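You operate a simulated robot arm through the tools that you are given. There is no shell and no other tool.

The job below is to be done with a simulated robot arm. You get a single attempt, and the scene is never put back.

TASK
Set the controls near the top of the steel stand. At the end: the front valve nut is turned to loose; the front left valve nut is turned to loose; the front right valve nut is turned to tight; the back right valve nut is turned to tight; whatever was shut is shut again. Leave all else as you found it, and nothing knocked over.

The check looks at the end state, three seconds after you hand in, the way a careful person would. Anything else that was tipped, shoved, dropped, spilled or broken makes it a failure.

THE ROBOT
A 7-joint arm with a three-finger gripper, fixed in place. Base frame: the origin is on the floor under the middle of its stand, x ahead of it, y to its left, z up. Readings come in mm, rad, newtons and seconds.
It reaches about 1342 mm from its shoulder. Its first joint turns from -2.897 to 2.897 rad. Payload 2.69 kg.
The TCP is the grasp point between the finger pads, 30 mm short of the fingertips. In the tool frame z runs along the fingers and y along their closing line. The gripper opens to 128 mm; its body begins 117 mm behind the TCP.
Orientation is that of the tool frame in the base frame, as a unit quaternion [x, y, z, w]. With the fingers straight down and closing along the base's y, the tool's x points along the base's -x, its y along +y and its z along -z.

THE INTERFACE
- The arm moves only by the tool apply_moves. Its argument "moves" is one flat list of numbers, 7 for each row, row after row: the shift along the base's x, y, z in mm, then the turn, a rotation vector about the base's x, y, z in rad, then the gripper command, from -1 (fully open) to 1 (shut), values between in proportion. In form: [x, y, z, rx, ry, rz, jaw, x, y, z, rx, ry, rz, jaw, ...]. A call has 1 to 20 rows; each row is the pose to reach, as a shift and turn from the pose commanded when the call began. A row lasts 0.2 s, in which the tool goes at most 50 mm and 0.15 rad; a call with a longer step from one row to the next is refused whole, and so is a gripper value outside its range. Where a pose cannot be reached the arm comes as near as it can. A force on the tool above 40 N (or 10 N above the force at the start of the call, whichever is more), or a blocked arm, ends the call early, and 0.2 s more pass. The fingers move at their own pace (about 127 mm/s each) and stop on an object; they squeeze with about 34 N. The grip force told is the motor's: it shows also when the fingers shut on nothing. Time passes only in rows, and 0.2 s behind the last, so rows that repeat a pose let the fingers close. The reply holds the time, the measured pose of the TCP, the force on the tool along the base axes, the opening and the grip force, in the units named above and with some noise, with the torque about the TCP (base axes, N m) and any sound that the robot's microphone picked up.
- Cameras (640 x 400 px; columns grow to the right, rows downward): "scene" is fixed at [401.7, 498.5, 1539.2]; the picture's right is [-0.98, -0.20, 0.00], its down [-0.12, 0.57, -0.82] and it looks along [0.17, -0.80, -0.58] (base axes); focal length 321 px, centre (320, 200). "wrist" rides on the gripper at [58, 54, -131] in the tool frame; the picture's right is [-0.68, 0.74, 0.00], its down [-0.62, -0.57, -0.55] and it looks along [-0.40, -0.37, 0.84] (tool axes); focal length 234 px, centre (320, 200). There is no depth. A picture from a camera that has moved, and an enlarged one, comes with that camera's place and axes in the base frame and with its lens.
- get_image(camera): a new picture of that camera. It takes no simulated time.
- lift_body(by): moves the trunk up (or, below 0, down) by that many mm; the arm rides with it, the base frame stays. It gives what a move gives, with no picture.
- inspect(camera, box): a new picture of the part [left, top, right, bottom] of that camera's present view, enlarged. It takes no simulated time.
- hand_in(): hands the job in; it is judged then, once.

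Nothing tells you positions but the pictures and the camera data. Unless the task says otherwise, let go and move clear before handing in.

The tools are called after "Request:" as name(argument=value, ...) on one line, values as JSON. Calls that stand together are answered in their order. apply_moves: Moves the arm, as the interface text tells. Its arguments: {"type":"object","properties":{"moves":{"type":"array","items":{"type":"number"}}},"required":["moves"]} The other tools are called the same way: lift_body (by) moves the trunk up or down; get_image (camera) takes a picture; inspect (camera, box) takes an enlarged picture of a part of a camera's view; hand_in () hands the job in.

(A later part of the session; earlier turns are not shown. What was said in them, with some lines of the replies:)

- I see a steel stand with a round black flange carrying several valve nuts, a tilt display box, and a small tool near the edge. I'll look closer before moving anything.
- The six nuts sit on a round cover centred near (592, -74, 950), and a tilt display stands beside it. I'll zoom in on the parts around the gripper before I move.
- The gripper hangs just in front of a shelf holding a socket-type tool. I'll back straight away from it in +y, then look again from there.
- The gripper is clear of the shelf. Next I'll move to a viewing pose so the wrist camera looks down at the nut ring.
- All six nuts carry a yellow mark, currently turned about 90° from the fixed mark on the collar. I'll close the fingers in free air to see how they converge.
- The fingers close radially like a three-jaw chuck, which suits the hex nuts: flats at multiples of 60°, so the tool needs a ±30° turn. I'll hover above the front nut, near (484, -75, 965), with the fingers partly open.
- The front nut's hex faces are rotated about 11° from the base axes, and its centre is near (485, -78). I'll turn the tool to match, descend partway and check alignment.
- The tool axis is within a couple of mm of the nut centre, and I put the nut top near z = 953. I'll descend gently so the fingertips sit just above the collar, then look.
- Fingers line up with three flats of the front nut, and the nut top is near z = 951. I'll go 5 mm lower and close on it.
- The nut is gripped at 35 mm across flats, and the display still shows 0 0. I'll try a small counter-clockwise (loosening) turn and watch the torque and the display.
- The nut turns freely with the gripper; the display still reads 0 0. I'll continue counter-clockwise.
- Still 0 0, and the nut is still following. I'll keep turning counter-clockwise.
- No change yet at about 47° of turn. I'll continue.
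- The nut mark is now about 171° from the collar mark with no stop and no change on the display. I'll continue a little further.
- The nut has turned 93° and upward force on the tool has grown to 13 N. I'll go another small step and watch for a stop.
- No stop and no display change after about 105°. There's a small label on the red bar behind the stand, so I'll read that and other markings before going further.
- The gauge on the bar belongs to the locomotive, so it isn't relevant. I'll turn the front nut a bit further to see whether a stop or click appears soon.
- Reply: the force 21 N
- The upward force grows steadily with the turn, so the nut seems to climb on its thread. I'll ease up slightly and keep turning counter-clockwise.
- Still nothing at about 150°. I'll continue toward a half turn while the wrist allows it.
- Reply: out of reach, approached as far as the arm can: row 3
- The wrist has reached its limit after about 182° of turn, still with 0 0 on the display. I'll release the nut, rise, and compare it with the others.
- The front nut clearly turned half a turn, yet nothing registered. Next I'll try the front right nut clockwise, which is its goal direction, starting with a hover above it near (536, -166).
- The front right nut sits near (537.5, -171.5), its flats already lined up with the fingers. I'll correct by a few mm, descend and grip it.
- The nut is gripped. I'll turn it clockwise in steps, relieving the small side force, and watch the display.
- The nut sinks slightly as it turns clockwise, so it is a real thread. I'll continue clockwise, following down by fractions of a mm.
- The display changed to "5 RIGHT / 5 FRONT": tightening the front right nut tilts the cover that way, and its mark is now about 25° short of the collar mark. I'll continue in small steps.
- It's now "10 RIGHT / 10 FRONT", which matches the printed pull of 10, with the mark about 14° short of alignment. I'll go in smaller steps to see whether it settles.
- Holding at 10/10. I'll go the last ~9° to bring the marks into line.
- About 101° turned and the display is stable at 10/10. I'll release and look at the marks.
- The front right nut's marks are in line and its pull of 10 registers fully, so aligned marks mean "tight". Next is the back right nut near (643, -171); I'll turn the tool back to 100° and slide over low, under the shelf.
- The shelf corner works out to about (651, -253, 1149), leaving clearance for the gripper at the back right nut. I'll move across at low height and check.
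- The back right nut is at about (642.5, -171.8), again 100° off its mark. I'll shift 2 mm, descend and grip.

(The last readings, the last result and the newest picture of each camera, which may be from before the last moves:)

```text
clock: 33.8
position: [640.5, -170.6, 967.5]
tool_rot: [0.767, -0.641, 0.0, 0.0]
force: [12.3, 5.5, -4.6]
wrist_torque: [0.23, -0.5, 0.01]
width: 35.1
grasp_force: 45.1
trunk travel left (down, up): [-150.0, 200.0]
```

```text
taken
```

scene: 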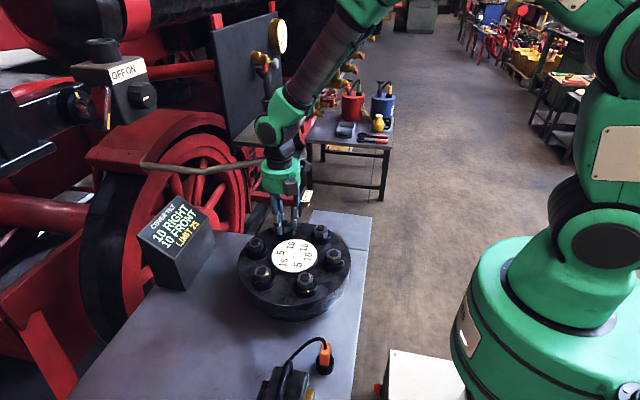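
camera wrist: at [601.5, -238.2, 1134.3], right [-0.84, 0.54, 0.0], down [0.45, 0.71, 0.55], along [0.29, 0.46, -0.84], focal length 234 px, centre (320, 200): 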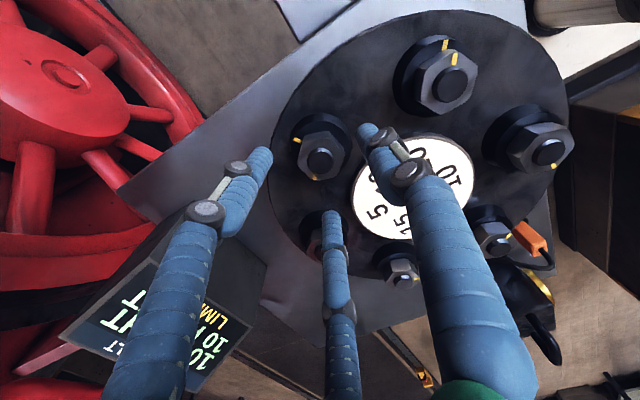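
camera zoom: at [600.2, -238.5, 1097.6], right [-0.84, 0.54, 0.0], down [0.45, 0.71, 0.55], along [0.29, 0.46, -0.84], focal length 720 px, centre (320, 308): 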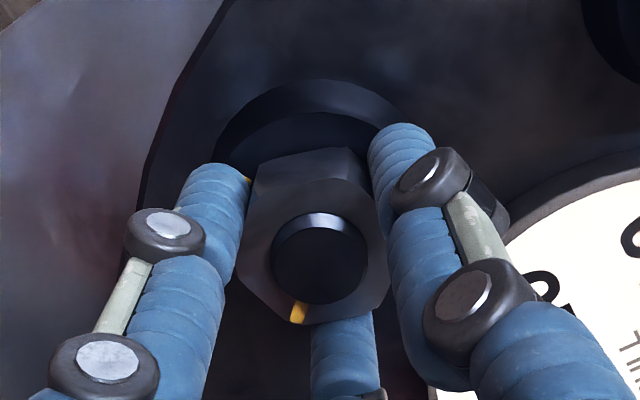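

Gripped, with a 12 N sideways pull from a slight offset. I'll relieve that and turn clockwise.

Request:
apply_moves(moves=[0.6, 0.3, 0, 0, 0, -0.08, 1, 1, 0.4, 0, 0, 0, -0.18, 1, 1, 0.4, -0.1, 0, 0, -0.28, 1, 1, 0.4, -0.2, 0, 0, -0.38, 1, 1, 0.4, -0.2, 0, 0, -0.48, 1, 1, 0.4, -0.3, 0, 0, -0.58, 1])

Request:
inspect(camera="wrist", box=[240, 100, 400, 230])

Request:
inspect(camera="scene", box=[120, 120, 380, 300])

```text
clock: 35.2
position: [642.1, -169.4, 966.3]
tool_rot: [-0.55, 0.835, 0.001, 0.0]
force: [9.6, -0.6, 3.4]
wrist_torque: [-0.06, -0.17, 0.02]
width: 35.1
grasp_force: 45.1
trunk travel left (down, up): [-150.0, 200.0]
```

```text
3.08 times, centred on (320, 165) of wrist
camera zoom: at [570.6, -204.1, 1097.3], right [-0.41, 0.91, 0.0], down [0.76, 0.34, 0.55], along [0.5, 0.23, -0.84], focal length 720 px, centre (320, 308)
```

zoom: 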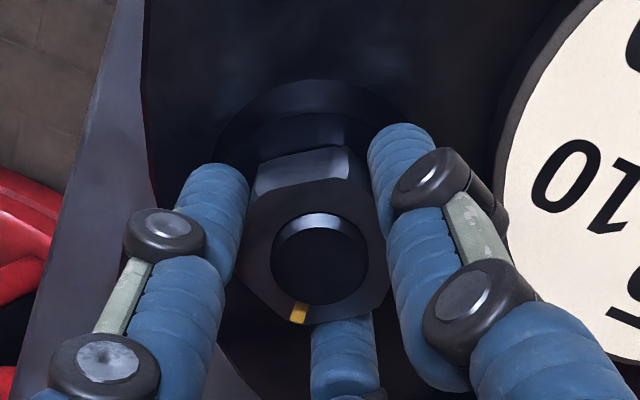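

```text
2.22 times, centred on (250, 210) of scene
camera zoom: at [401.7, 498.5, 1539.2], right [-0.98, -0.2, 0.0], down [-0.12, 0.57, -0.82], along [0.17, -0.8, -0.58], focal length 713 px, centre (476, 178)
```

zoom: 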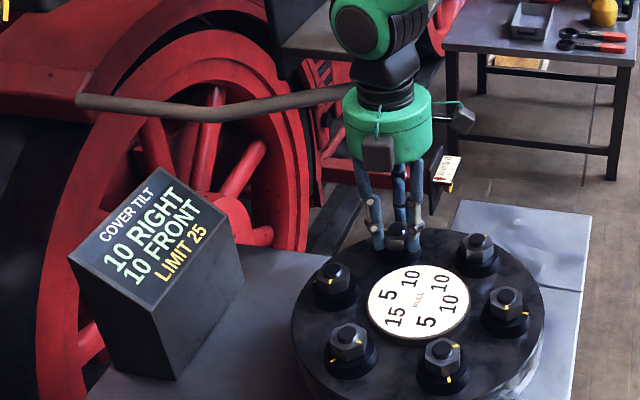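

Request:
apply_moves(moves=[0.3, 0, 0, 0, 0, -0.1, 1, 0.5, 0, -0.1, 0, 0, -0.2, 1, 0.6, 0, -0.2, 0, 0, -0.3, 1, 0.6, 0, -0.2, 0, 0, -0.4, 1, 0.6, 0, -0.3, 0, 0, -0.5, 1, 0.6, 0, -0.3, 0, 0, -0.6, 1])

Request:
inspect(camera="wrist", box=[240, 100, 400, 230])

Request:
inspect(camera="scene", box=[120, 120, 380, 300])

```text
clock: 36.6
position: [642.7, -171.0, 967.3]
tool_rot: [-0.28, 0.96, 0.001, -0.001]
force: [3.5, -5.1, 3.1]
wrist_torque: [-0.21, -0.17, -0.03]
width: 34.8
grasp_force: 45.0
trunk travel left (down, up): [-150.0, 200.0]
```

```text
3.08 times, centred on (320, 165) of wrist
camera zoom: at [565.0, -157.6, 1097.0], right [0.18, 0.98, 0.0], down [0.82, -0.15, 0.55], along [0.54, -0.1, -0.84], focal length 720 px, centre (320, 308)
```

zoom: 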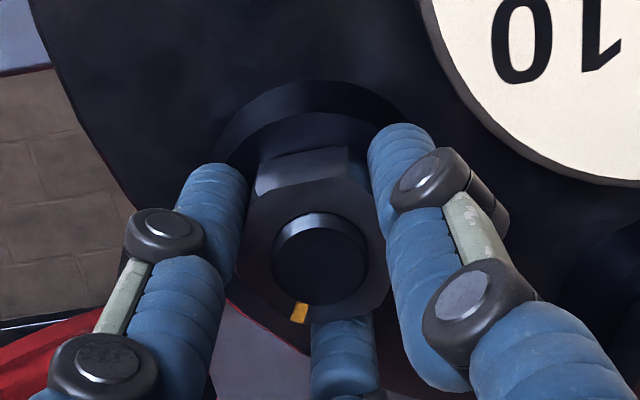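

```text
2.22 times, centred on (250, 210) of scene
camera zoom: at [401.7, 498.5, 1539.2], right [-0.98, -0.2, 0.0], down [-0.12, 0.57, -0.82], along [0.17, -0.8, -0.58], focal length 713 px, centre (476, 178)
```

zoom: 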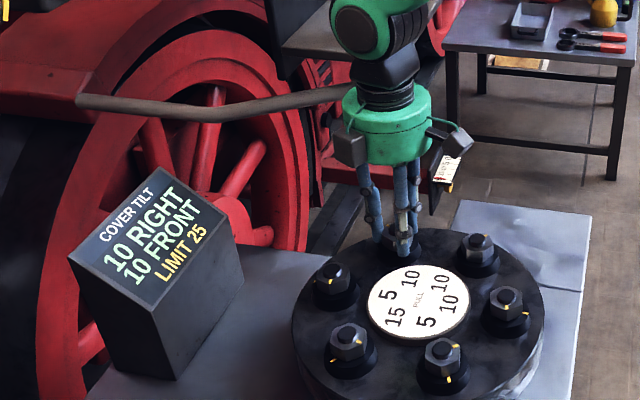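

About 68° turned, no change yet. I'll continue in smaller steps.

Request:
apply_moves(moves=[0, 0, 0, 0, 0, -0.08, 1, 0, 0, -0.1, 0, 0, -0.16, 1])

Request:
inspect(camera="scene", box=[120, 120, 380, 300])

```text
clock: 37.2
position: [643.1, -171.0, 966.3]
tool_rot: [-0.203, 0.979, 0.0, 0.0]
force: [5.3, -2.9, 2.2]
wrist_torque: [-0.16, -0.07, 0.0]
width: 35.3
grasp_force: 44.9
trunk travel left (down, up): [-150.0, 200.0]
```

```text
2.22 times, centred on (250, 210) of scene
camera zoom: at [401.7, 498.5, 1539.2], right [-0.98, -0.2, 0.0], down [-0.12, 0.57, -0.82], along [0.17, -0.8, -0.58], focal length 713 px, centre (476, 178)
```

zoom: 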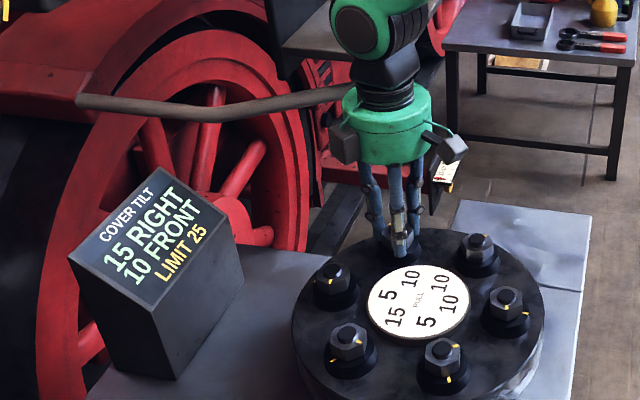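

Request:
apply_moves(moves=[0, 0, 0, 0, 0, -0.08, 1, 0, 0, -0.1, 0, 0, -0.16, 1])

Request:
inspect(camera="scene", box=[120, 120, 380, 300])

```text
clock: 37.8
position: [642.4, -171.2, 967.3]
tool_rot: [-0.124, 0.992, 0.0, 0.0]
force: [4.6, -0.7, 2.2]
wrist_torque: [-0.06, -0.21, 0.02]
width: 35.0
grasp_force: 45.1
trunk travel left (down, up): [-150.0, 200.0]
```

```text
2.22 times, centred on (250, 210) of scene
camera zoom: at [401.7, 498.5, 1539.2], right [-0.98, -0.2, 0.0], down [-0.12, 0.57, -0.82], along [0.17, -0.8, -0.58], focal length 713 px, centre (476, 178)
```

zoom: 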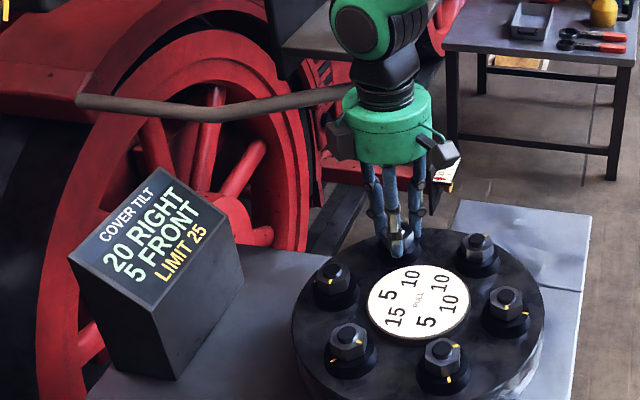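

Now "20 RIGHT / 5 FRONT". I'll continue slowly to alignment, watching the limit of 25.

Request:
apply_moves(moves=[0, 0, 0, 0, 0, -0.04, 1, 0, 0, -0.1, 0, 0, -0.08, 1])

Request:
inspect(camera="scene", box=[120, 120, 380, 300])

```text
clock: 38.4
position: [641.3, -171.3, 966.8]
tool_rot: [-0.083, 0.997, 0.0, -0.001]
force: [1.8, 0.6, 4.9]
wrist_torque: [-0.04, 0.05, 0.02]
width: 35.2
grasp_force: 44.5
trunk travel left (down, up): [-150.0, 200.0]
```

```text
2.22 times, centred on (250, 210) of scene
camera zoom: at [401.7, 498.5, 1539.2], right [-0.98, -0.2, 0.0], down [-0.12, 0.57, -0.82], along [0.17, -0.8, -0.58], focal length 713 px, centre (476, 178)
```

zoom: 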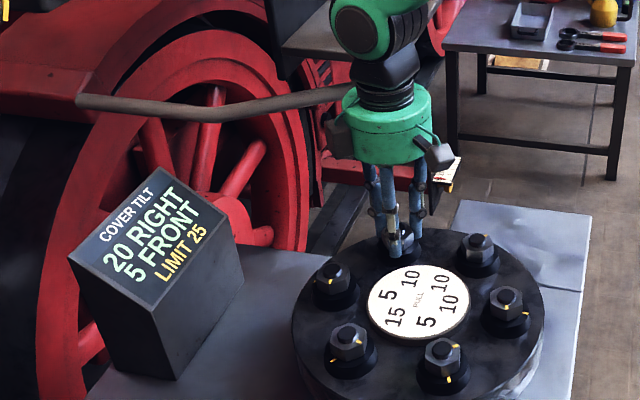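

Request:
apply_moves(moves=[0, 0, 0, 0, 0, -0.04, 1, 0, 0, 0, 0, 0, -0.08, 1])

Request:
inspect(camera="scene", box=[120, 120, 380, 300])

Request:
inspect(camera="wrist", box=[240, 100, 400, 230])

```text
clock: 39.0
position: [643.2, -170.1, 967.2]
tool_rot: [-0.044, 0.999, 0.0, 0.0]
force: [3.0, -1.2, 4.6]
wrist_torque: [-0.11, 0.09, 0.0]
width: 35.1
grasp_force: 45.0
trunk travel left (down, up): [-150.0, 200.0]
```

```text
2.22 times, centred on (250, 210) of scene
camera zoom: at [401.7, 498.5, 1539.2], right [-0.98, -0.2, 0.0], down [-0.12, 0.57, -0.82], along [0.17, -0.8, -0.58], focal length 713 px, centre (476, 178)
```

zoom: 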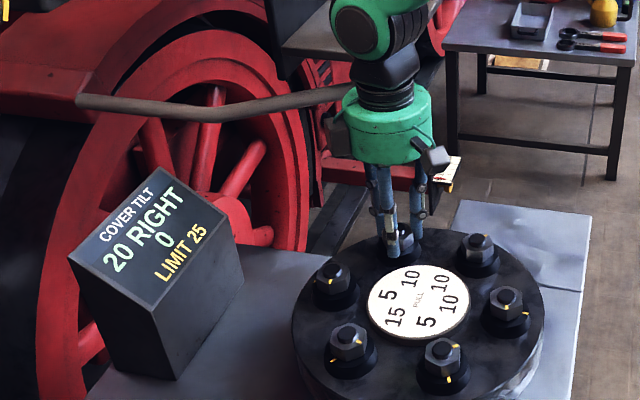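

```text
3.08 times, centred on (320, 165) of wrist
camera zoom: at [580.1, -123.1, 1096.8], right [0.61, 0.79, 0.0], down [0.66, -0.51, 0.55], along [0.43, -0.33, -0.84], focal length 720 px, centre (320, 308)
```

zoom: 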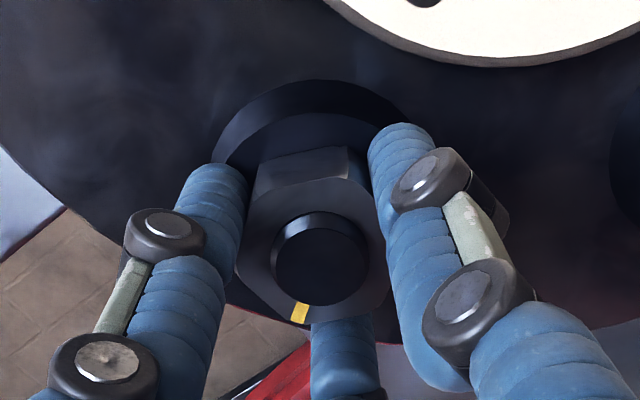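

It reads "20 RIGHT / 0", the full pull of the back right nut. A last ~4.5° brings the marks into line, then I'll release.

Request:
apply_moves(moves=[0, 0, 0, 0, 0, -0.04, 1, 0, 0, 0, 0, 0, -0.08, 1, 0, 0, 0, 0, 0, -0.08, 0.3, 0, 0, 0, 0, 0, -0.08, -0.1, 0, 0, 0, 0, 0, -0.08, -0.1, 0, 0, 15, 0, 0, -0.08, -0.1, 0, 0, 36, 0, 0, -0.08, -0.1])

Request:
inspect(camera="scene", box=[120, 120, 380, 300])

Request:
get_image(camera="wrist")

Request:
inspect(camera="wrist", box=[250, 100, 390, 210])

```text
clock: 40.6
position: [643.3, -172.0, 1002.6]
tool_rot: [-0.005, 1.0, 0.0, 0.0]
force: [0.6, 1.6, -0.6]
wrist_torque: [0.01, -0.02, -0.03]
width: 70.6
grasp_force: 0.1
trunk travel left (down, up): [-150.0, 200.0]
```

```text
2.22 times, centred on (250, 210) of scene
camera zoom: at [401.7, 498.5, 1539.2], right [-0.98, -0.2, 0.0], down [-0.12, 0.57, -0.82], along [0.17, -0.8, -0.58], focal length 713 px, centre (476, 178)
```

zoom: 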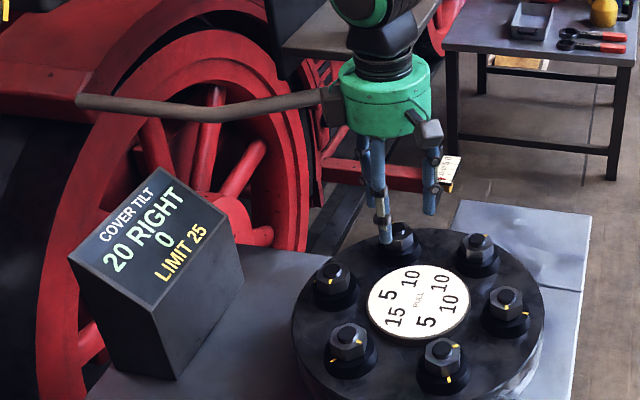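

```text
taken
camera wrist: at [584.1, -118.6, 1133.0], right [0.67, 0.74, 0.0], down [0.62, -0.56, 0.55], along [0.41, -0.37, -0.84], focal length 234 px, centre (320, 200)
```

wrist: 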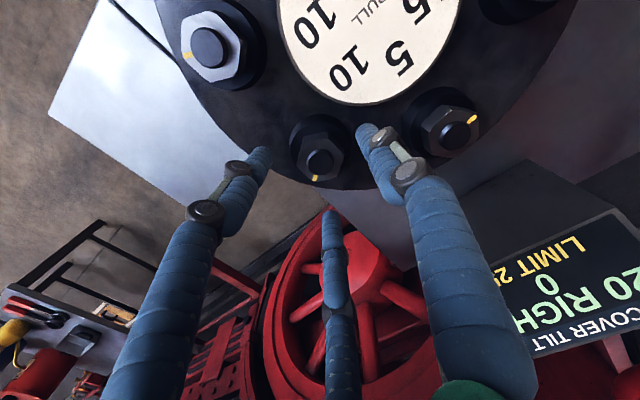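

```text
3.64 times, centred on (320, 155) of wrist
camera zoom: at [584.1, -118.6, 1133.0], right [0.67, 0.74, 0.0], down [0.62, -0.56, 0.55], along [0.41, -0.37, -0.84], focal length 852 px, centre (320, 364)
```

zoom: 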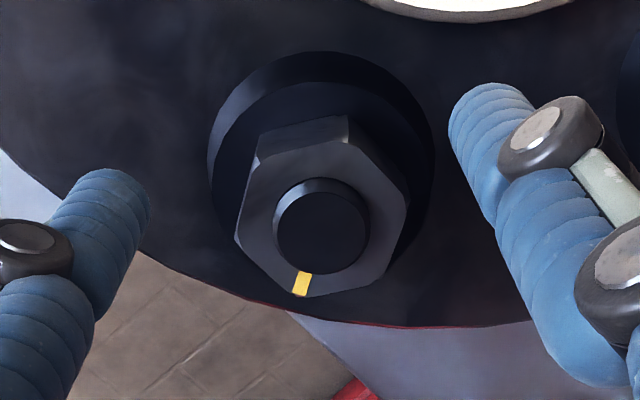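

Both right-hand nuts are tight and the display reads 20 RIGHT / 0, under the limit. I'll go back to the front nut to check how it behaves further round and bring it to a sensible loose position.

Request:
apply_moves(moves=[-10, 8, 20, 0, 0, 0.1, -0.1, -40, 25, 25, 0, 0, 0.22, -0.1, -70, 42, 25, 0, 0, 0.34, -0.1, -100, 60, 25, 0, 0, 0.46, -0.1, -130, 76, 25, 0, 0, 0.6, -0.1, -158, 91, 25, 0, 0, 0.74, -0.1])

Request:
get_image(camera="wrist")

Request:
inspect(camera="wrist", box=[250, 100, 390, 210])

Request:
inspect(camera="scene", box=[120, 180, 380, 310])

```text
clock: 42.0
position: [484.5, -79.5, 1027.6]
tool_rot: [-0.367, 0.93, 0.0, 0.0]
force: [0.0, -0.2, 0.0]
wrist_torque: [0.02, 0.04, 0.01]
width: 70.3
grasp_force: 0.0
trunk travel left (down, up): [-150.0, 200.0]
```

```text
taken
camera wrist: at [405.1, -81.2, 1158.2], right [-0.01, 1.0, 0.0], down [0.84, 0.01, 0.55], along [0.55, 0.0, -0.84], focal length 234 px, centre (320, 200)
```

wrist: 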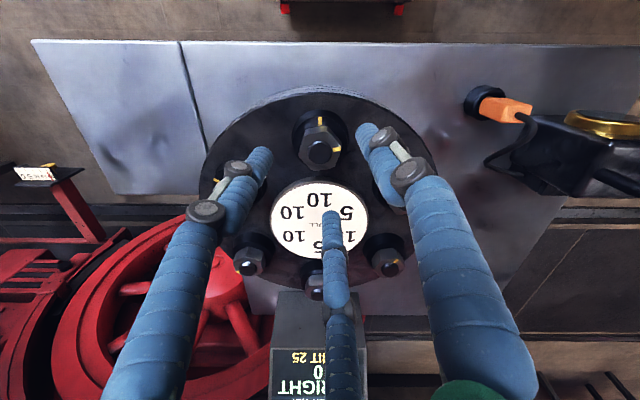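

```text
3.64 times, centred on (320, 155) of wrist
camera zoom: at [405.1, -81.2, 1158.2], right [-0.01, 1.0, 0.0], down [0.84, 0.01, 0.55], along [0.55, 0.0, -0.84], focal length 852 px, centre (320, 364)
```

zoom: 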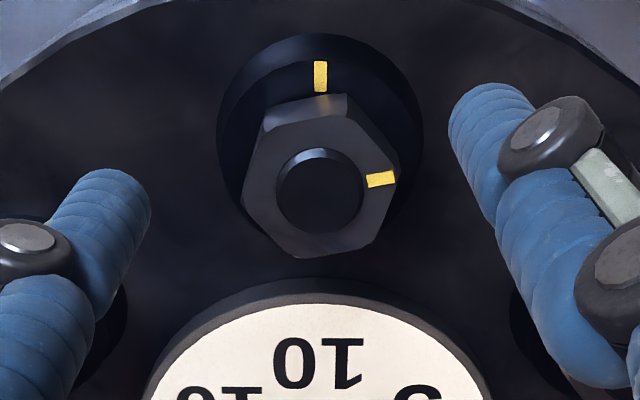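

```text
2.46 times, centred on (250, 245) of scene
camera zoom: at [401.7, 498.5, 1539.2], right [-0.98, -0.2, 0.0], down [-0.12, 0.57, -0.82], along [0.17, -0.8, -0.58], focal length 790 px, centre (492, 89)
```

zoom: 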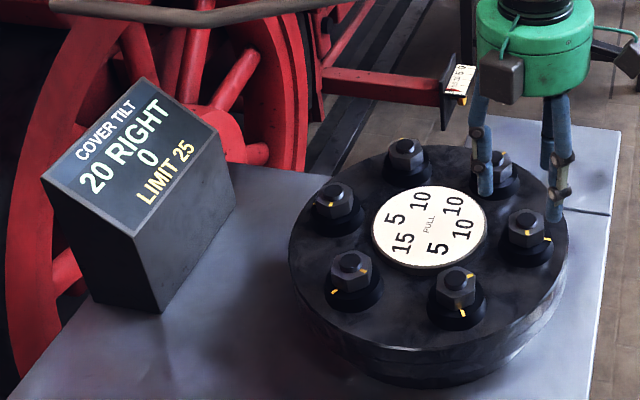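

The front nut's mark points to +y and the fingers line up with its flats. I'll descend and grip it again.

Request:
apply_moves(moves=[0.5, 0.8, -20, 0, 0, -0.02, -0.1, 0.5, 0.8, -40, 0, 0, -0.02, -0.1, 0.5, 0.8, -54, 0, 0, -0.02, -0.1, 0.5, 0.8, -60, 0, 0, -0.02, -0.1, 0.5, 0.8, -60, 0, 0, -0.02, 0.3, 0.5, 0.8, -60, 0, 0, -0.02, 0.6, 0.5, 0.8, -60, 0, 0, -0.02, 1, 0.5, 0.8, -60, 0, 0, -0.02, 1])

Request:
inspect(camera="wrist", box=[240, 100, 400, 230])

```text
clock: 43.8
position: [485.1, -79.0, 967.4]
tool_rot: [-0.356, 0.934, 0.0, -0.001]
force: [3.0, -3.9, -1.3]
wrist_torque: [-0.17, -0.14, -0.01]
width: 35.4
grasp_force: 44.8
trunk travel left (down, up): [-150.0, 200.0]
```

```text
3.08 times, centred on (320, 165) of wrist
camera zoom: at [406.1, -79.4, 1098.0], right [0.01, 1.0, 0.0], down [0.84, -0.01, 0.55], along [0.55, -0.01, -0.84], focal length 720 px, centre (320, 308)
```

zoom: 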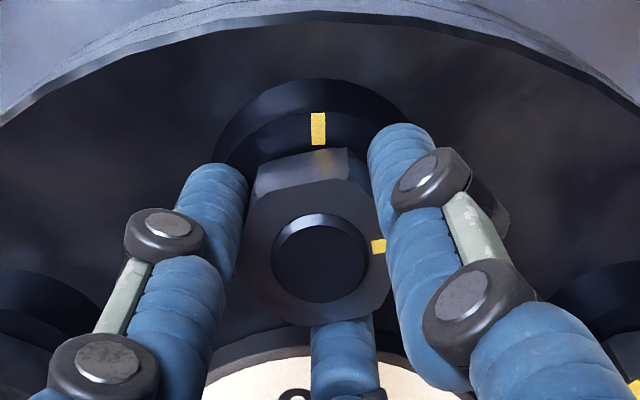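

Gripped. I'll first probe further counter-clockwise for a stop, following the thread up slightly.

Request:
apply_moves(moves=[0, 0, 0, 0, 0, 0.1, 1, 0, 0, 0.1, 0, 0, 0.2, 1, 0, 0, 0.1, 0, 0, 0.3, 1, 0, 0, 0.2, 0, 0, 0.4, 1, 0, 0, 0.2, 0, 0, 0.5, 1, 0, 0, 0.3, 0, 0, 0.6, 1])

Request:
inspect(camera="wrist", box=[240, 100, 400, 230])

Request:
inspect(camera="scene", box=[120, 180, 380, 310])

```text
clock: 45.2
position: [482.6, -78.9, 968.1]
tool_rot: [-0.617, 0.787, 0.001, -0.001]
force: [-10.7, -15.7, 7.6]
wrist_torque: [-0.47, 0.21, -0.94]
width: 41.2
grasp_force: 44.9
trunk travel left (down, up): [-150.0, 200.0]
```

```text
3.08 times, centred on (320, 165) of wrist
camera zoom: at [418.0, -124.1, 1097.9], right [-0.55, 0.83, 0.0], down [0.7, 0.46, 0.55], along [0.46, 0.3, -0.84], focal length 720 px, centre (320, 308)
```

zoom: 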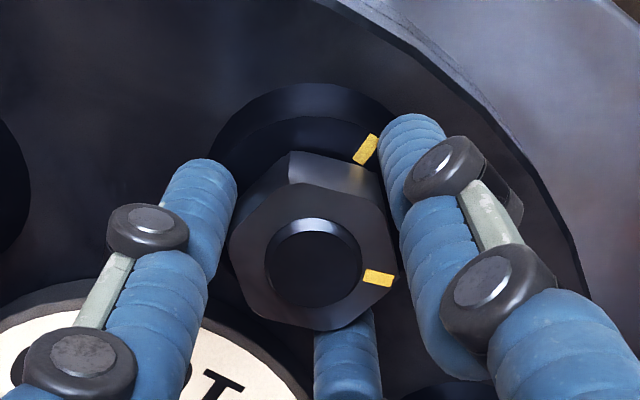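

```text
2.46 times, centred on (250, 245) of scene
camera zoom: at [401.7, 498.5, 1539.2], right [-0.98, -0.2, 0.0], down [-0.12, 0.57, -0.82], along [0.17, -0.8, -0.58], focal length 790 px, centre (492, 89)
```

zoom: 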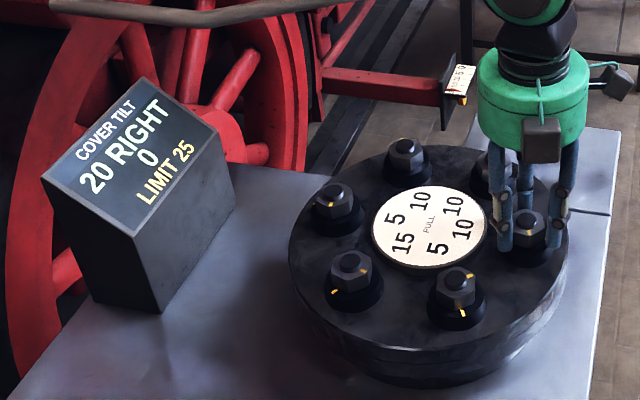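

There is a stop: the nut stopped turning and the fingers rode up on its corners (torque 0.94 N m, width 41). I'll back off to unload, then measure where the nut stopped.

Request:
apply_moves(moves=[0, 0, 0, 0, 0, -0.1, 1, 0, 0, 0, 0, 0, -0.2, 0.6, 0, 0, 0, 0, 0, -0.2, 0.2, 0, 0, 0, 0, 0, -0.2, -0.1])

Request:
inspect(camera="wrist", box=[240, 100, 400, 230])

```text
clock: 46.2
position: [485.4, -79.3, 968.0]
tool_rot: [-0.534, 0.845, 0.0, 0.001]
force: [-0.5, -0.1, 0.4]
wrist_torque: [0.01, -0.01, 0.0]
width: 70.6
grasp_force: 0.0
trunk travel left (down, up): [-150.0, 200.0]
```

```text
3.08 times, centred on (320, 165) of wrist
camera zoom: at [411.7, -109.6, 1098.0], right [-0.38, 0.93, 0.0], down [0.77, 0.31, 0.55], along [0.51, 0.21, -0.84], focal length 720 px, centre (320, 308)
```

zoom: 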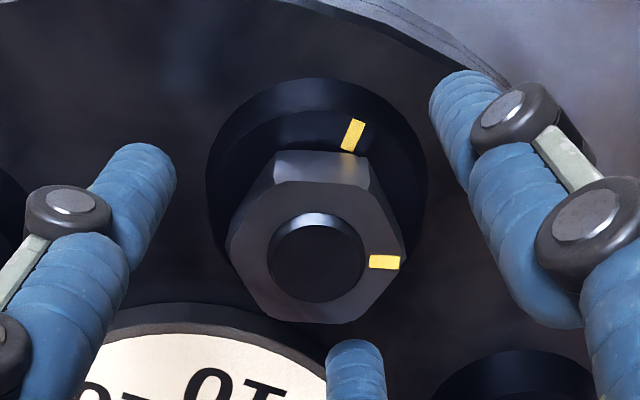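

The front nut stops at about 288° from its tight mark, so its thread runs from tight (marks aligned) to a loose end stop, and it started only about a third of the way. The front nut now sits fully loose. Next I'll move to the front left nut near (538, 10) and turn it the same way.

Request:
apply_moves(moves=[0, 0, 25, 0, 0, 0, -0.1, 0, 0, 60, 0, 0, -0.14, -0.1, 3, 6, 60, 0, 0, -0.28, -0.1, 6, 12, 60, 0, 0, -0.42, -0.1, 9, 18, 60, 0, 0, -0.56, -0.1, 12, 24, 60, 0, 0, -0.7, -0.1, 15, 30, 60, 0, 0, -0.84, -0.1, 18, 36, 60, 0, 0, -0.98, -0.1, 21, 42, 60, 0, 0, -1.12, -0.1, 24, 48, 60, 0, 0, -1.26, -0.1, 27, 54, 60, 0, 0, -1.4, -0.1, 30, 60, 60, 0, 0, -1.54, -0.1, 34, 66, 60, 0, 0, -1.68, -0.1, 38, 72, 60, 0, 0, -1.82, -0.1, 42, 78, 60, 0, 0, -1.96, -0.1, 46, 82, 60, 0, 0, -2.1, -0.1, 50, 86, 60, 0, 0, -2.24, -0.1, 52.5, 90, 60, 0, 0, -2.38, -0.1, 52.5, 90, 60, 0, 0, -2.52, -0.1])

Request:
get_image(camera="wrist")

Request:
inspect(camera="wrist", box=[250, 100, 390, 210])

Request:
inspect(camera="scene", box=[120, 120, 400, 310])

```text
clock: 50.2
position: [536.9, 10.7, 1027.5]
tool_rot: [0.642, 0.767, 0.0, 0.0]
force: [-0.1, 0.5, 0.5]
wrist_torque: [0.0, -0.03, 0.03]
width: 70.3
grasp_force: 0.0
trunk travel left (down, up): [-150.0, 200.0]
```

```text
taken
camera wrist: at [580.8, 77.4, 1157.9], right [0.84, -0.54, 0.0], down [-0.45, -0.71, 0.55], along [-0.29, -0.46, -0.84], focal length 234 px, centre (320, 200)
```

wrist: 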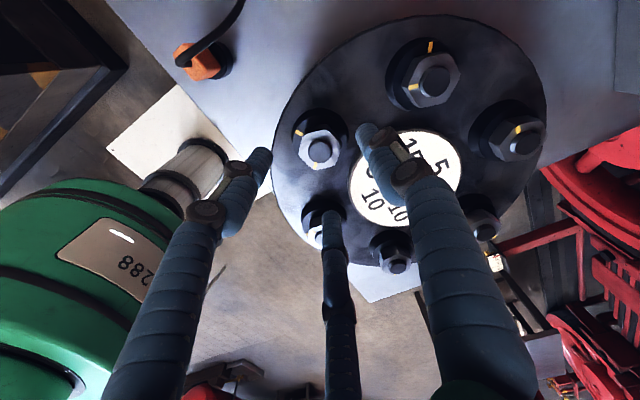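

```text
3.64 times, centred on (320, 155) of wrist
camera zoom: at [580.8, 77.4, 1157.9], right [0.84, -0.54, 0.0], down [-0.45, -0.71, 0.55], along [-0.29, -0.46, -0.84], focal length 852 px, centre (320, 364)
```

zoom: 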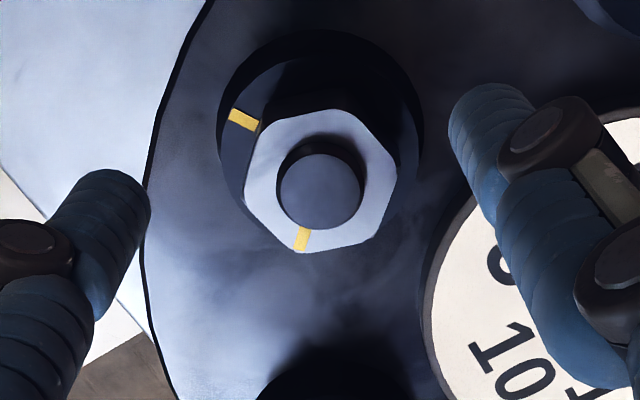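

```text
2.11 times, centred on (260, 215) of scene
camera zoom: at [401.7, 498.5, 1539.2], right [-0.98, -0.2, 0.0], down [-0.12, 0.57, -0.82], along [0.17, -0.8, -0.58], focal length 676 px, centre (446, 168)
```

zoom: 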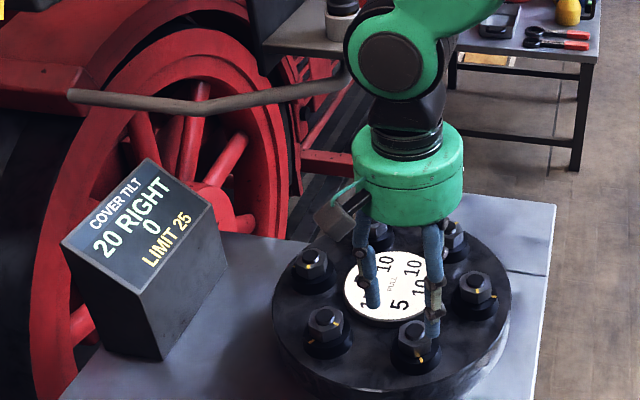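

The front left nut is centred to within about 1 mm with flats aligned. I'll descend and grip.

Request:
apply_moves(moves=[1, -0.7, -20, 0, 0, 0, -0.1, 1, -0.7, -40, 0, 0, 0, -0.1, 1, -0.7, -55, 0, 0, 0, -0.1, 1, -0.7, -61, 0, 0, 0, -0.1, 1, -0.7, -61, 0, 0, 0, 0.3, 1, -0.7, -61, 0, 0, 0, 0.6, 1, -0.7, -61, 0, 0, 0, 1, 1, -0.7, -61, 0, 0, 0, 1])

Request:
inspect(camera="wrist", box=[240, 100, 400, 230])

Request:
get_image(camera="scene")

```text
clock: 52.0
position: [538.3, 12.1, 966.1]
tool_rot: [0.641, 0.768, 0.0, 0.0]
force: [-7.0, 9.9, 1.7]
wrist_torque: [0.37, 0.28, -0.02]
width: 34.7
grasp_force: 45.2
trunk travel left (down, up): [-150.0, 200.0]
```

```text
3.08 times, centred on (320, 165) of wrist
camera zoom: at [580.7, 77.4, 1096.6], right [0.85, -0.53, 0.0], down [-0.45, -0.71, 0.55], along [-0.29, -0.46, -0.84], focal length 720 px, centre (320, 308)
```

zoom: 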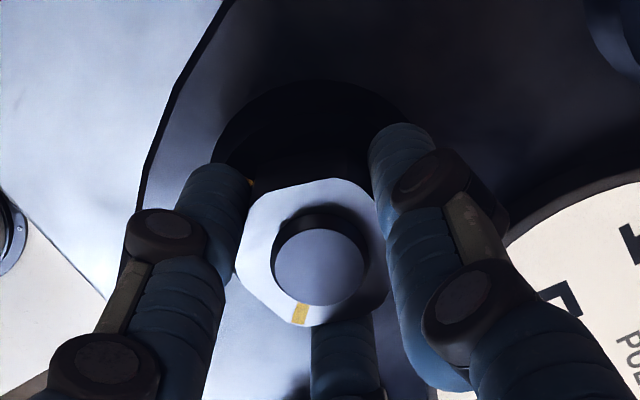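

```text
taken
```

scene: 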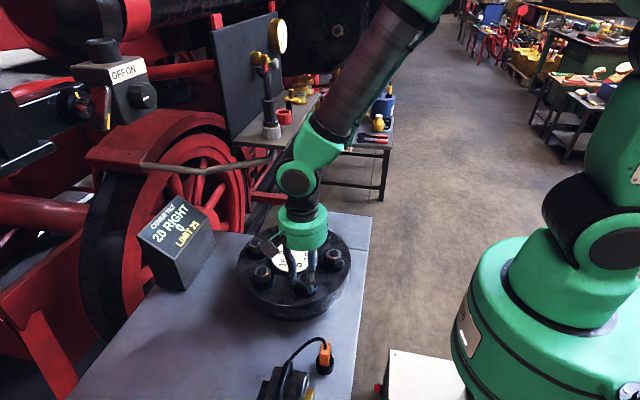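

Gripped. I'll turn it counter-clockwise, easing the side load and following the thread up.

Request:
apply_moves(moves=[-0.5, 0.5, 0, 0, 0, 0.1, 1, -1, 0.8, 0.1, 0, 0, 0.2, 1, -1, 0.8, 0.2, 0, 0, 0.3, 1, -1, 0.8, 0.2, 0, 0, 0.4, 1, -1, 0.8, 0.3, 0, 0, 0.5, 1, -1, 0.8, 0.3, 0, 0, 0.6, 1, -1, 0.8, 0.4, 0, 0, 0.7, 1, -1, 0.8, 0.4, 0, 0, 0.8, 1])

Request:
inspect(camera="wrist", box=[240, 100, 400, 230])

Request:
inspect(camera="scene", box=[120, 120, 400, 310])

```text
clock: 53.8
position: [537.3, 10.9, 967.7]
tool_rot: [0.291, 0.957, -0.001, 0.0]
force: [0.8, -5.1, -10.2]
wrist_torque: [-0.12, 0.02, -0.01]
width: 35.0
grasp_force: 45.2
trunk travel left (down, up): [-150.0, 200.0]
```

```text
3.08 times, centred on (320, 165) of wrist
camera zoom: at [519.5, 87.5, 1097.3], right [0.97, 0.24, 0.0], down [0.2, -0.81, 0.55], along [0.13, -0.53, -0.84], focal length 720 px, centre (320, 308)
```

zoom: 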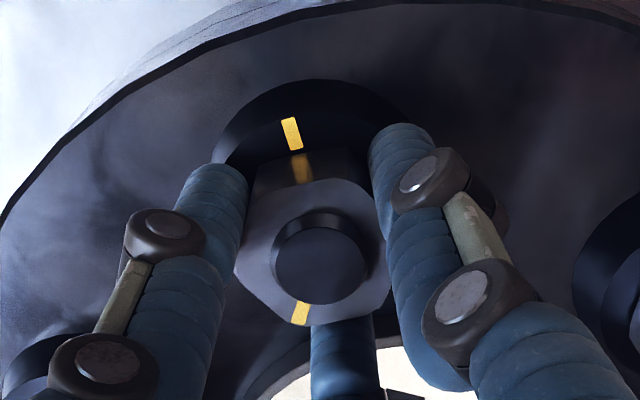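

```text
2.11 times, centred on (260, 215) of scene
camera zoom: at [401.7, 498.5, 1539.2], right [-0.98, -0.2, 0.0], down [-0.12, 0.57, -0.82], along [0.17, -0.8, -0.58], focal length 676 px, centre (446, 168)
```

zoom: 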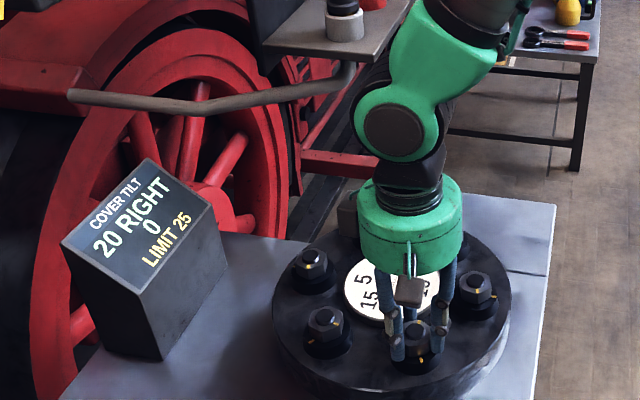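

Request:
apply_moves(moves=[0, 0, -0.1, 0, 0, 0.1, 1, 0, 0, -0.1, 0, 0, 0.2, 1, 0, 0, 0, 0, 0, 0.3, 1, 0, 0, 0, 0, 0, 0.4, 1, 0, 0, 0.1, 0, 0, 0.5, 1, 0, 0, 0.1, 0, 0, 0.6, 1, 0, 0, 0.2, 0, 0, 0.7, 1, 0, 0, 0.2, 0, 0, 0.8, 1])

Request:
inspect(camera="wrist", box=[240, 100, 400, 230])

```text
clock: 55.6
position: [537.5, 11.5, 966.7]
tool_rot: [-0.104, 0.995, 0.0, -0.001]
force: [0.2, -6.2, -5.2]
wrist_torque: [-0.18, 0.07, -0.02]
width: 35.0
grasp_force: 44.8
trunk travel left (down, up): [-150.0, 200.0]
```

```text
3.08 times, centred on (320, 165) of wrist
camera zoom: at [469.7, 50.7, 1097.5], right [0.51, 0.86, 0.0], down [0.72, -0.43, 0.55], along [0.47, -0.28, -0.84], focal length 720 px, centre (320, 308)
```

zoom: 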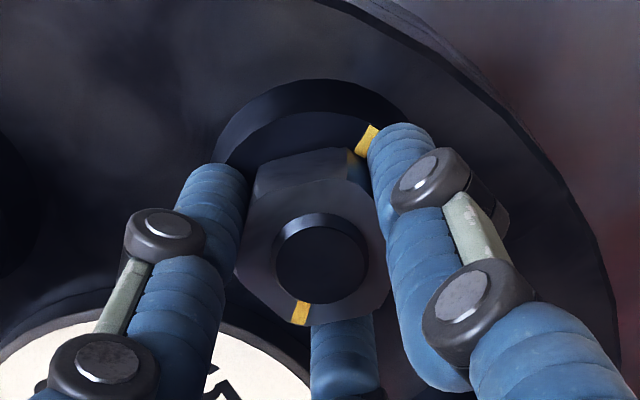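

About 92° turned. Continuing.

Request:
apply_moves(moves=[0, 0, 0, 0, 0, 0.1, 1, 0, 0, 0.1, 0, 0, 0.2, 1, 0, 0, 0.1, 0, 0, 0.3, 1, 0, 0, 0.2, 0, 0, 0.4, 1, 0, 0, 0.2, 0, 0, 0.5, 1, 0, 0, 0.2, 0, 0, 0.6, 1, 0, 0, 0.3, 0, 0, 0.7, 1, 0, 0, 0.3, 0, 0, 0.8, 1, 0, 0, 0.4, 0, 0, 0.9, 1, 0, 0, 0.4, 0, 0, 1.0, 1, 0, 0, 0.5, 0, 0, 1.1, 1, 0, 0, 0.5, 0, 0, 1.2, 1])

Request:
inspect(camera="wrist", box=[240, 100, 400, 230])

Request:
inspect(camera="scene", box=[120, 120, 400, 310])

```text
clock: 58.2
position: [537.2, 10.9, 966.9]
tool_rot: [-0.648, 0.762, 0.0, 0.0]
force: [0.5, -7.8, -2.0]
wrist_torque: [-0.12, 0.1, -0.01]
width: 34.8
grasp_force: 44.9
trunk travel left (down, up): [-150.0, 200.0]
```

```text
3.08 times, centred on (320, 165) of wrist
camera zoom: at [475.7, -38.8, 1097.9], right [-0.62, 0.79, 0.0], down [0.66, 0.52, 0.55], along [0.43, 0.34, -0.84], focal length 720 px, centre (320, 308)
```

zoom: 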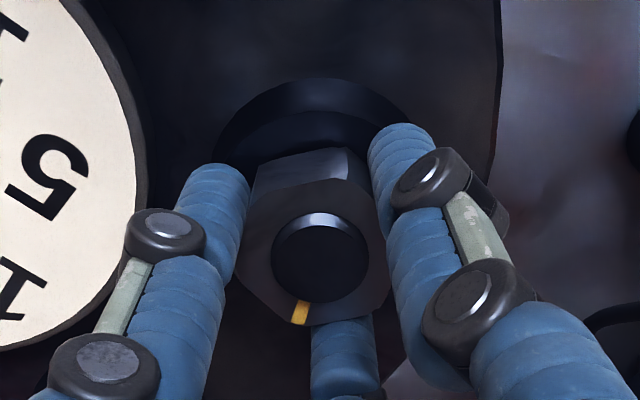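

```text
2.11 times, centred on (260, 215) of scene
camera zoom: at [401.7, 498.5, 1539.2], right [-0.98, -0.2, 0.0], down [-0.12, 0.57, -0.82], along [0.17, -0.8, -0.58], focal length 676 px, centre (446, 168)
```

zoom: 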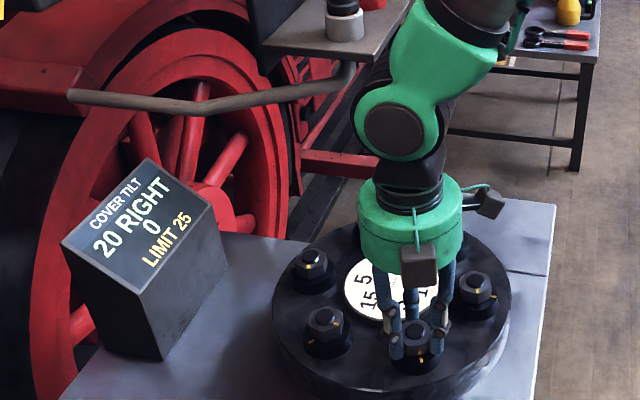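

About 160° turned. I'll continue to the expected stop near 188°, in smaller steps at the end.

Request:
apply_moves(moves=[0, 0, 0.1, 0, 0, 0.1, 1, 0, 0, 0.1, 0, 0, 0.2, 1, 0, 0, 0.1, 0, 0, 0.3, 1, 0, 0, 0.2, 0, 0, 0.38, 1])

Request:
apply_moves(moves=[0, 0, 0, 0, 0, 0.05, 1, 0, 0, 0, 0, 0, 0.09, 1])

Request:
inspect(camera="wrist", box=[240, 100, 400, 230])

```text
clock: 59.2
position: [537.0, 11.2, 967.3]
tool_rot: [0.781, -0.625, 0.0, 0.0]
force: [1.2, -7.7, -2.2]
wrist_torque: [-0.2, -0.19, 0.01]
width: 34.9
grasp_force: 45.0
trunk travel left (down, up): [-150.0, 200.0]
```

```text
clock: 59.8
position: [537.1, 11.1, 967.4]
tool_rot: [0.807, -0.59, 0.0, -0.001]
force: [0.1, -8.7, -0.3]
wrist_torque: [-0.25, -0.1, -0.55]
width: 35.1
grasp_force: 45.5
trunk travel left (down, up): [-150.0, 200.0]
```

```text
3.08 times, centred on (320, 165) of wrist
camera zoom: at [504.6, -61.7, 1098.1], right [-0.91, 0.42, 0.0], down [0.35, 0.76, 0.55], along [0.23, 0.5, -0.84], focal length 720 px, centre (320, 308)
```

zoom: 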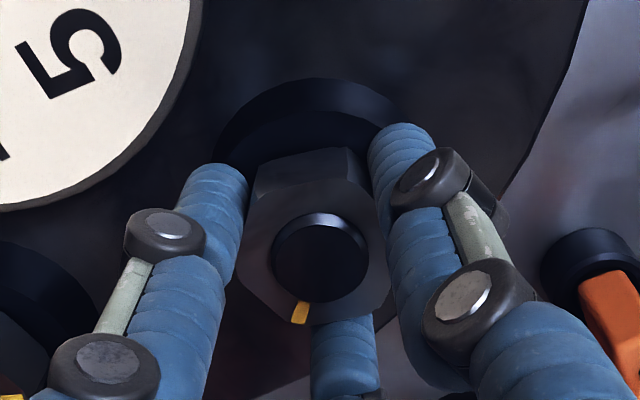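

The front left nut has reached its loose stop (torque 0.55 N m at about 187°). I'll unload it slightly, release and rise.

Request:
apply_moves(moves=[0, 0, 0, 0, 0, -0.03, 1, 0, 0, 0, 0, 0, -0.03, 0.4, 0, 0, 0, 0, 0, -0.03, -0.1, 0, 0, 0, 0, 0, -0.03, -0.1, 0, 0, 25, 0, 0, -0.03, -0.1, 0, 0, 60, 0, 0, -0.03, -0.1, 0, 0, 100, 0, 0, -0.03, -0.1])

Request:
get_image(camera="wrist")

Request:
inspect(camera="scene", box=[120, 180, 380, 310])

```text
clock: 61.4
position: [537.4, 10.8, 1068.4]
tool_rot: [0.798, -0.602, -0.001, 0.0]
force: [0.4, 0.0, -0.1]
wrist_torque: [0.01, -0.01, -0.01]
width: 70.3
grasp_force: 0.1
trunk travel left (down, up): [-150.0, 200.0]
```

```text
taken
camera wrist: at [502.6, -60.8, 1198.4], right [-0.89, 0.45, 0.0], down [0.38, 0.75, 0.55], along [0.25, 0.49, -0.84], focal length 234 px, centre (320, 200)
```

wrist: 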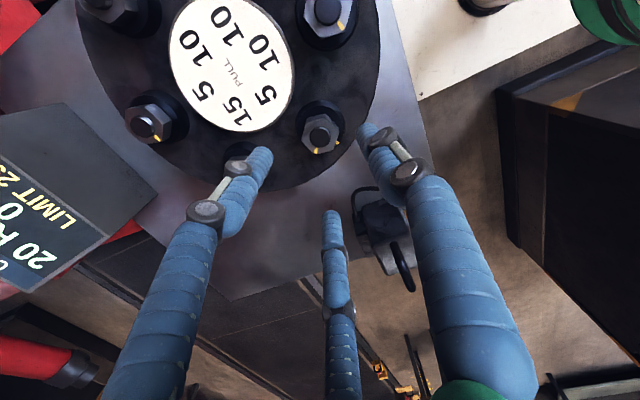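

```text
2.46 times, centred on (250, 245) of scene
camera zoom: at [401.7, 498.5, 1539.2], right [-0.98, -0.2, 0.0], down [-0.12, 0.57, -0.82], along [0.17, -0.8, -0.58], focal length 790 px, centre (492, 89)
```

zoom: 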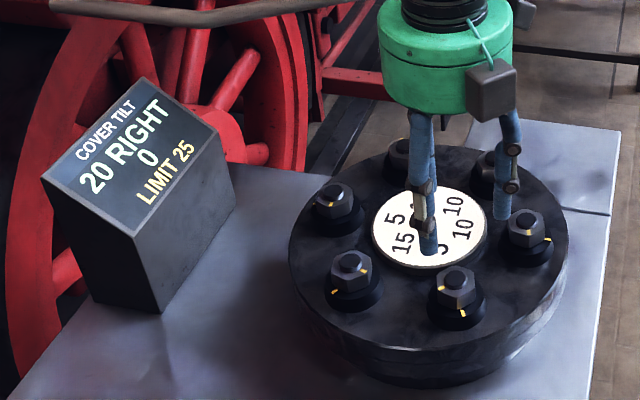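

Both left-front nuts are at their loose stops and the display still reads 20 RIGHT / 0. I'll now check the marks of the two tightened nuts from the outer side.

Request:
apply_moves(moves=[9, -28, 5, 0, 0, 0, -0.1, 18, -56, 10, 0, 0, 0, -0.1, 27, -84, 10, 0, 0, 0, -0.1, 36, -112, 10, 0, 0, 0, -0.1, 45, -140, 10, 0, 0, 0, -0.1, 53, -160, 10, 0, 0, 0, -0.1])

Request:
get_image(camera="wrist")

Request:
inspect(camera="wrist", box=[170, 90, 310, 180])

Request:
inspect(camera="wrist", box=[300, 60, 480, 170])

```text
clock: 62.8
position: [590.6, -148.7, 1078.2]
tool_rot: [0.798, -0.602, -0.001, 0.0]
force: [0.5, 0.7, 0.4]
wrist_torque: [-0.01, 0.01, 0.03]
width: 70.3
grasp_force: 0.0
trunk travel left (down, up): [-150.0, 200.0]
```

```text
taken
camera wrist: at [555.4, -220.6, 1208.2], right [-0.89, 0.45, 0.0], down [0.37, 0.75, 0.55], along [0.25, 0.49, -0.84], focal length 234 px, centre (320, 200)
```

wrist: 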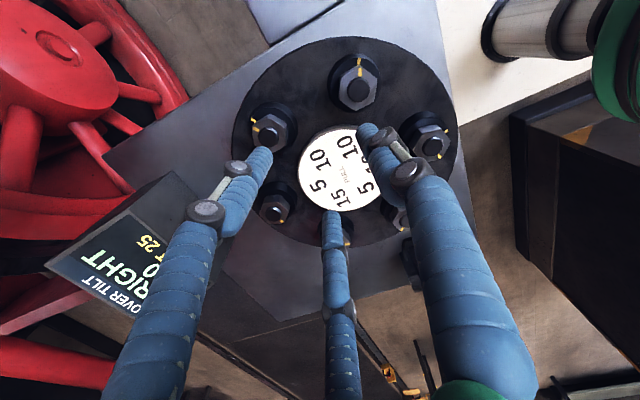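

```text
4.44 times, centred on (240, 135) of wrist
camera zoom: at [555.4, -220.6, 1208.2], right [-0.89, 0.45, 0.0], down [0.37, 0.75, 0.55], along [0.25, 0.49, -0.84], focal length 1041 px, centre (676, 489)
```

zoom: 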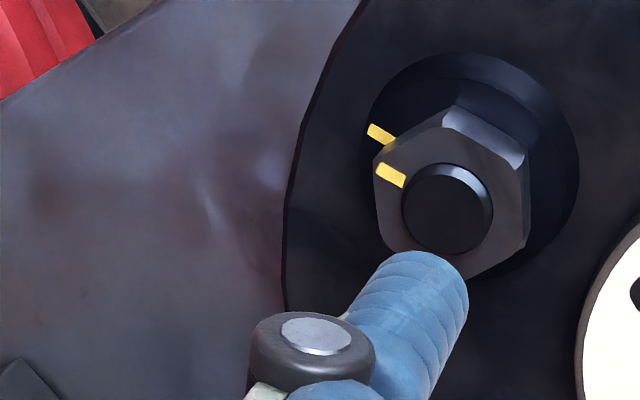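

```text
3.56 times, centred on (390, 115) of wrist
camera zoom: at [555.4, -220.6, 1208.2], right [-0.89, 0.45, 0.0], down [0.37, 0.75, 0.55], along [0.25, 0.49, -0.84], focal length 833 px, centre (71, 502)
```

zoom: 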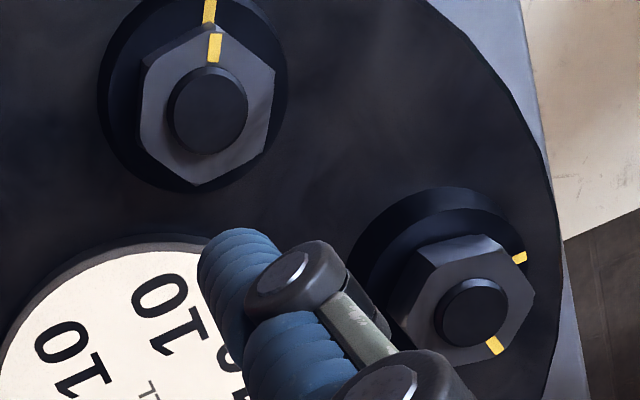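

The marks on both tightened nuts line up. I'll move the arm up and clear, then do a last overall check.

Request:
apply_moves(moves=[-15, 30, 15, 0, 0, -0.14, -0.1, -30, 60, 40, 0, 0, -0.28, -0.1, -50, 95, 65, 0, 0, -0.42, -0.3, -70, 130, 90, 0, 0, -0.56, -0.5, -90, 160, 115, 0, 0, -0.7, -0.8, -105, 175, 135, 0, 0, -0.84, -1, -105, 175, 135, 0, 0, -0.98, -1])

Request:
get_image(camera="scene")

Request:
get_image(camera="wrist")

Request:
inspect(camera="scene", box=[120, 180, 380, 310])

Request:
inspect(camera="scene", box=[230, 310, 430, 400])

```text
clock: 64.4
position: [484.6, 28.0, 1212.5]
tool_rot: [-0.419, 0.908, -0.001, 0.0]
force: [0.5, 0.4, 0.1]
wrist_torque: [0.02, -0.05, 0.02]
width: 128.1
grasp_force: 0.0
trunk travel left (down, up): [-150.0, 200.0]
```

```text
taken
```

scene: 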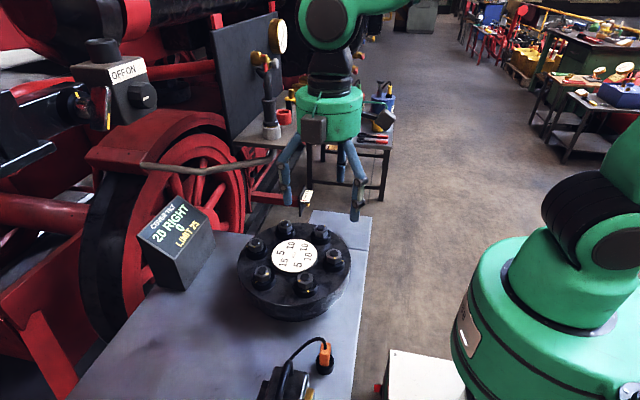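

```text
taken
camera wrist: at [406.5, 16.6, 1343.6], right [-0.12, 0.99, 0.0], down [0.83, 0.1, 0.55], along [0.54, 0.07, -0.84], focal length 234 px, centre (320, 200)
```

wrist: 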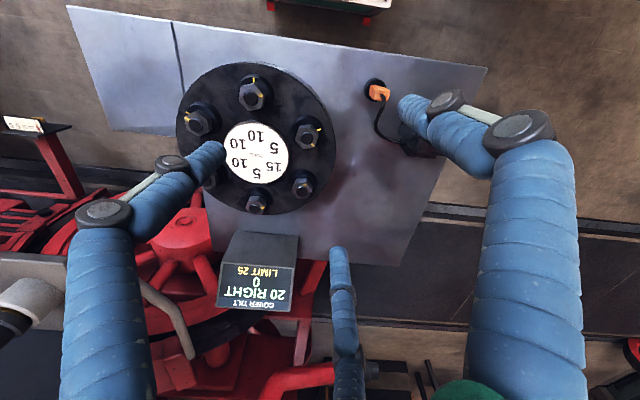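

```text
2.46 times, centred on (250, 245) of scene
camera zoom: at [401.7, 498.5, 1539.2], right [-0.98, -0.2, 0.0], down [-0.12, 0.57, -0.82], along [0.17, -0.8, -0.58], focal length 790 px, centre (492, 89)
```

zoom: 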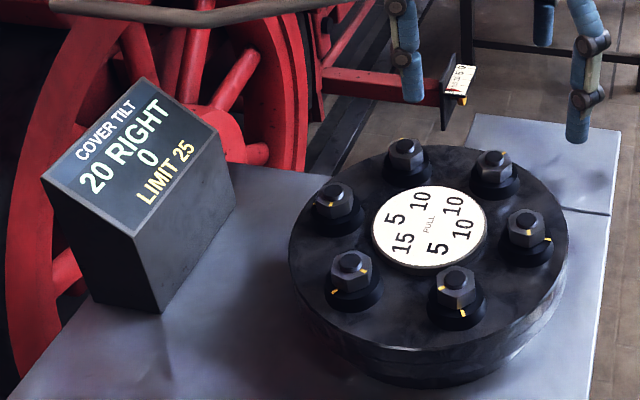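

```text
3.20 times, centred on (330, 355) of scene
camera zoom: at [401.7, 498.5, 1539.2], right [-0.98, -0.2, 0.0], down [-0.12, 0.57, -0.82], along [0.17, -0.8, -0.58], focal length 1027 px, centre (288, -296)
```

zoom: 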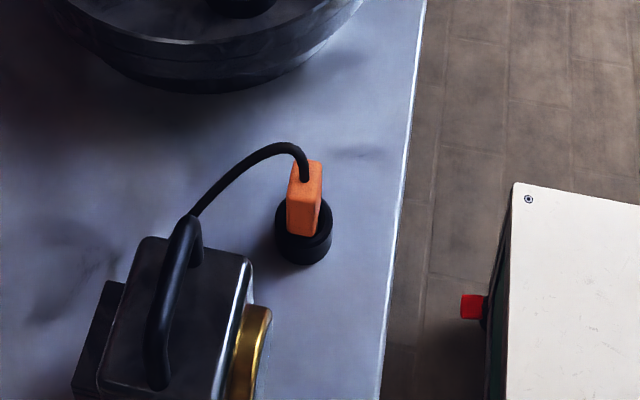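

The display holds at 20 RIGHT / 0, under the limit of 25. The front and front left nuts are fully loose, the front right and back right nuts are tight with marks aligned, and the other two nuts, the plug, the lamp and the tools look undisturbed. The gripper is open and clear, so I'm handing in.

Request:
hand_in()

```text
The job is handed in.
```

The four nuts are set as asked and the job is handed in; no verdict came back with the hand-in.

| Nut | End state | How I know |
|---|---|---|
| Front right | tight | its mark lines up with the collar mark and its full pull of 10 showed on the display |
| Back right | tight | same as the front right nut |
| Front | loose | turned counter-clockwise to its end stop |
| Front left | loose | turned counter-clockwise to its end stop |

- **Loose setting:** nothing on the stand marks "loose". All six nuts started about 100° off tight with no pull on the cover, so the front and front left nuts may already have counted as loose. I took the end stop as loose; if the check expects the starting position instead, those two would fail.
- **Tight setting:** I stopped where the marks line up and did not turn further to look for a tight end stop.
- **Cover tilt:** the display ended at 20 RIGHT / 0, and no reading I took went above 20 against the limit of 25.
- **Everything else:** I opened nothing and left the back and back left nuts alone. The plug, lamp and tools looked undisturbed in the last pictures. The gripper is open and clear of the stand.
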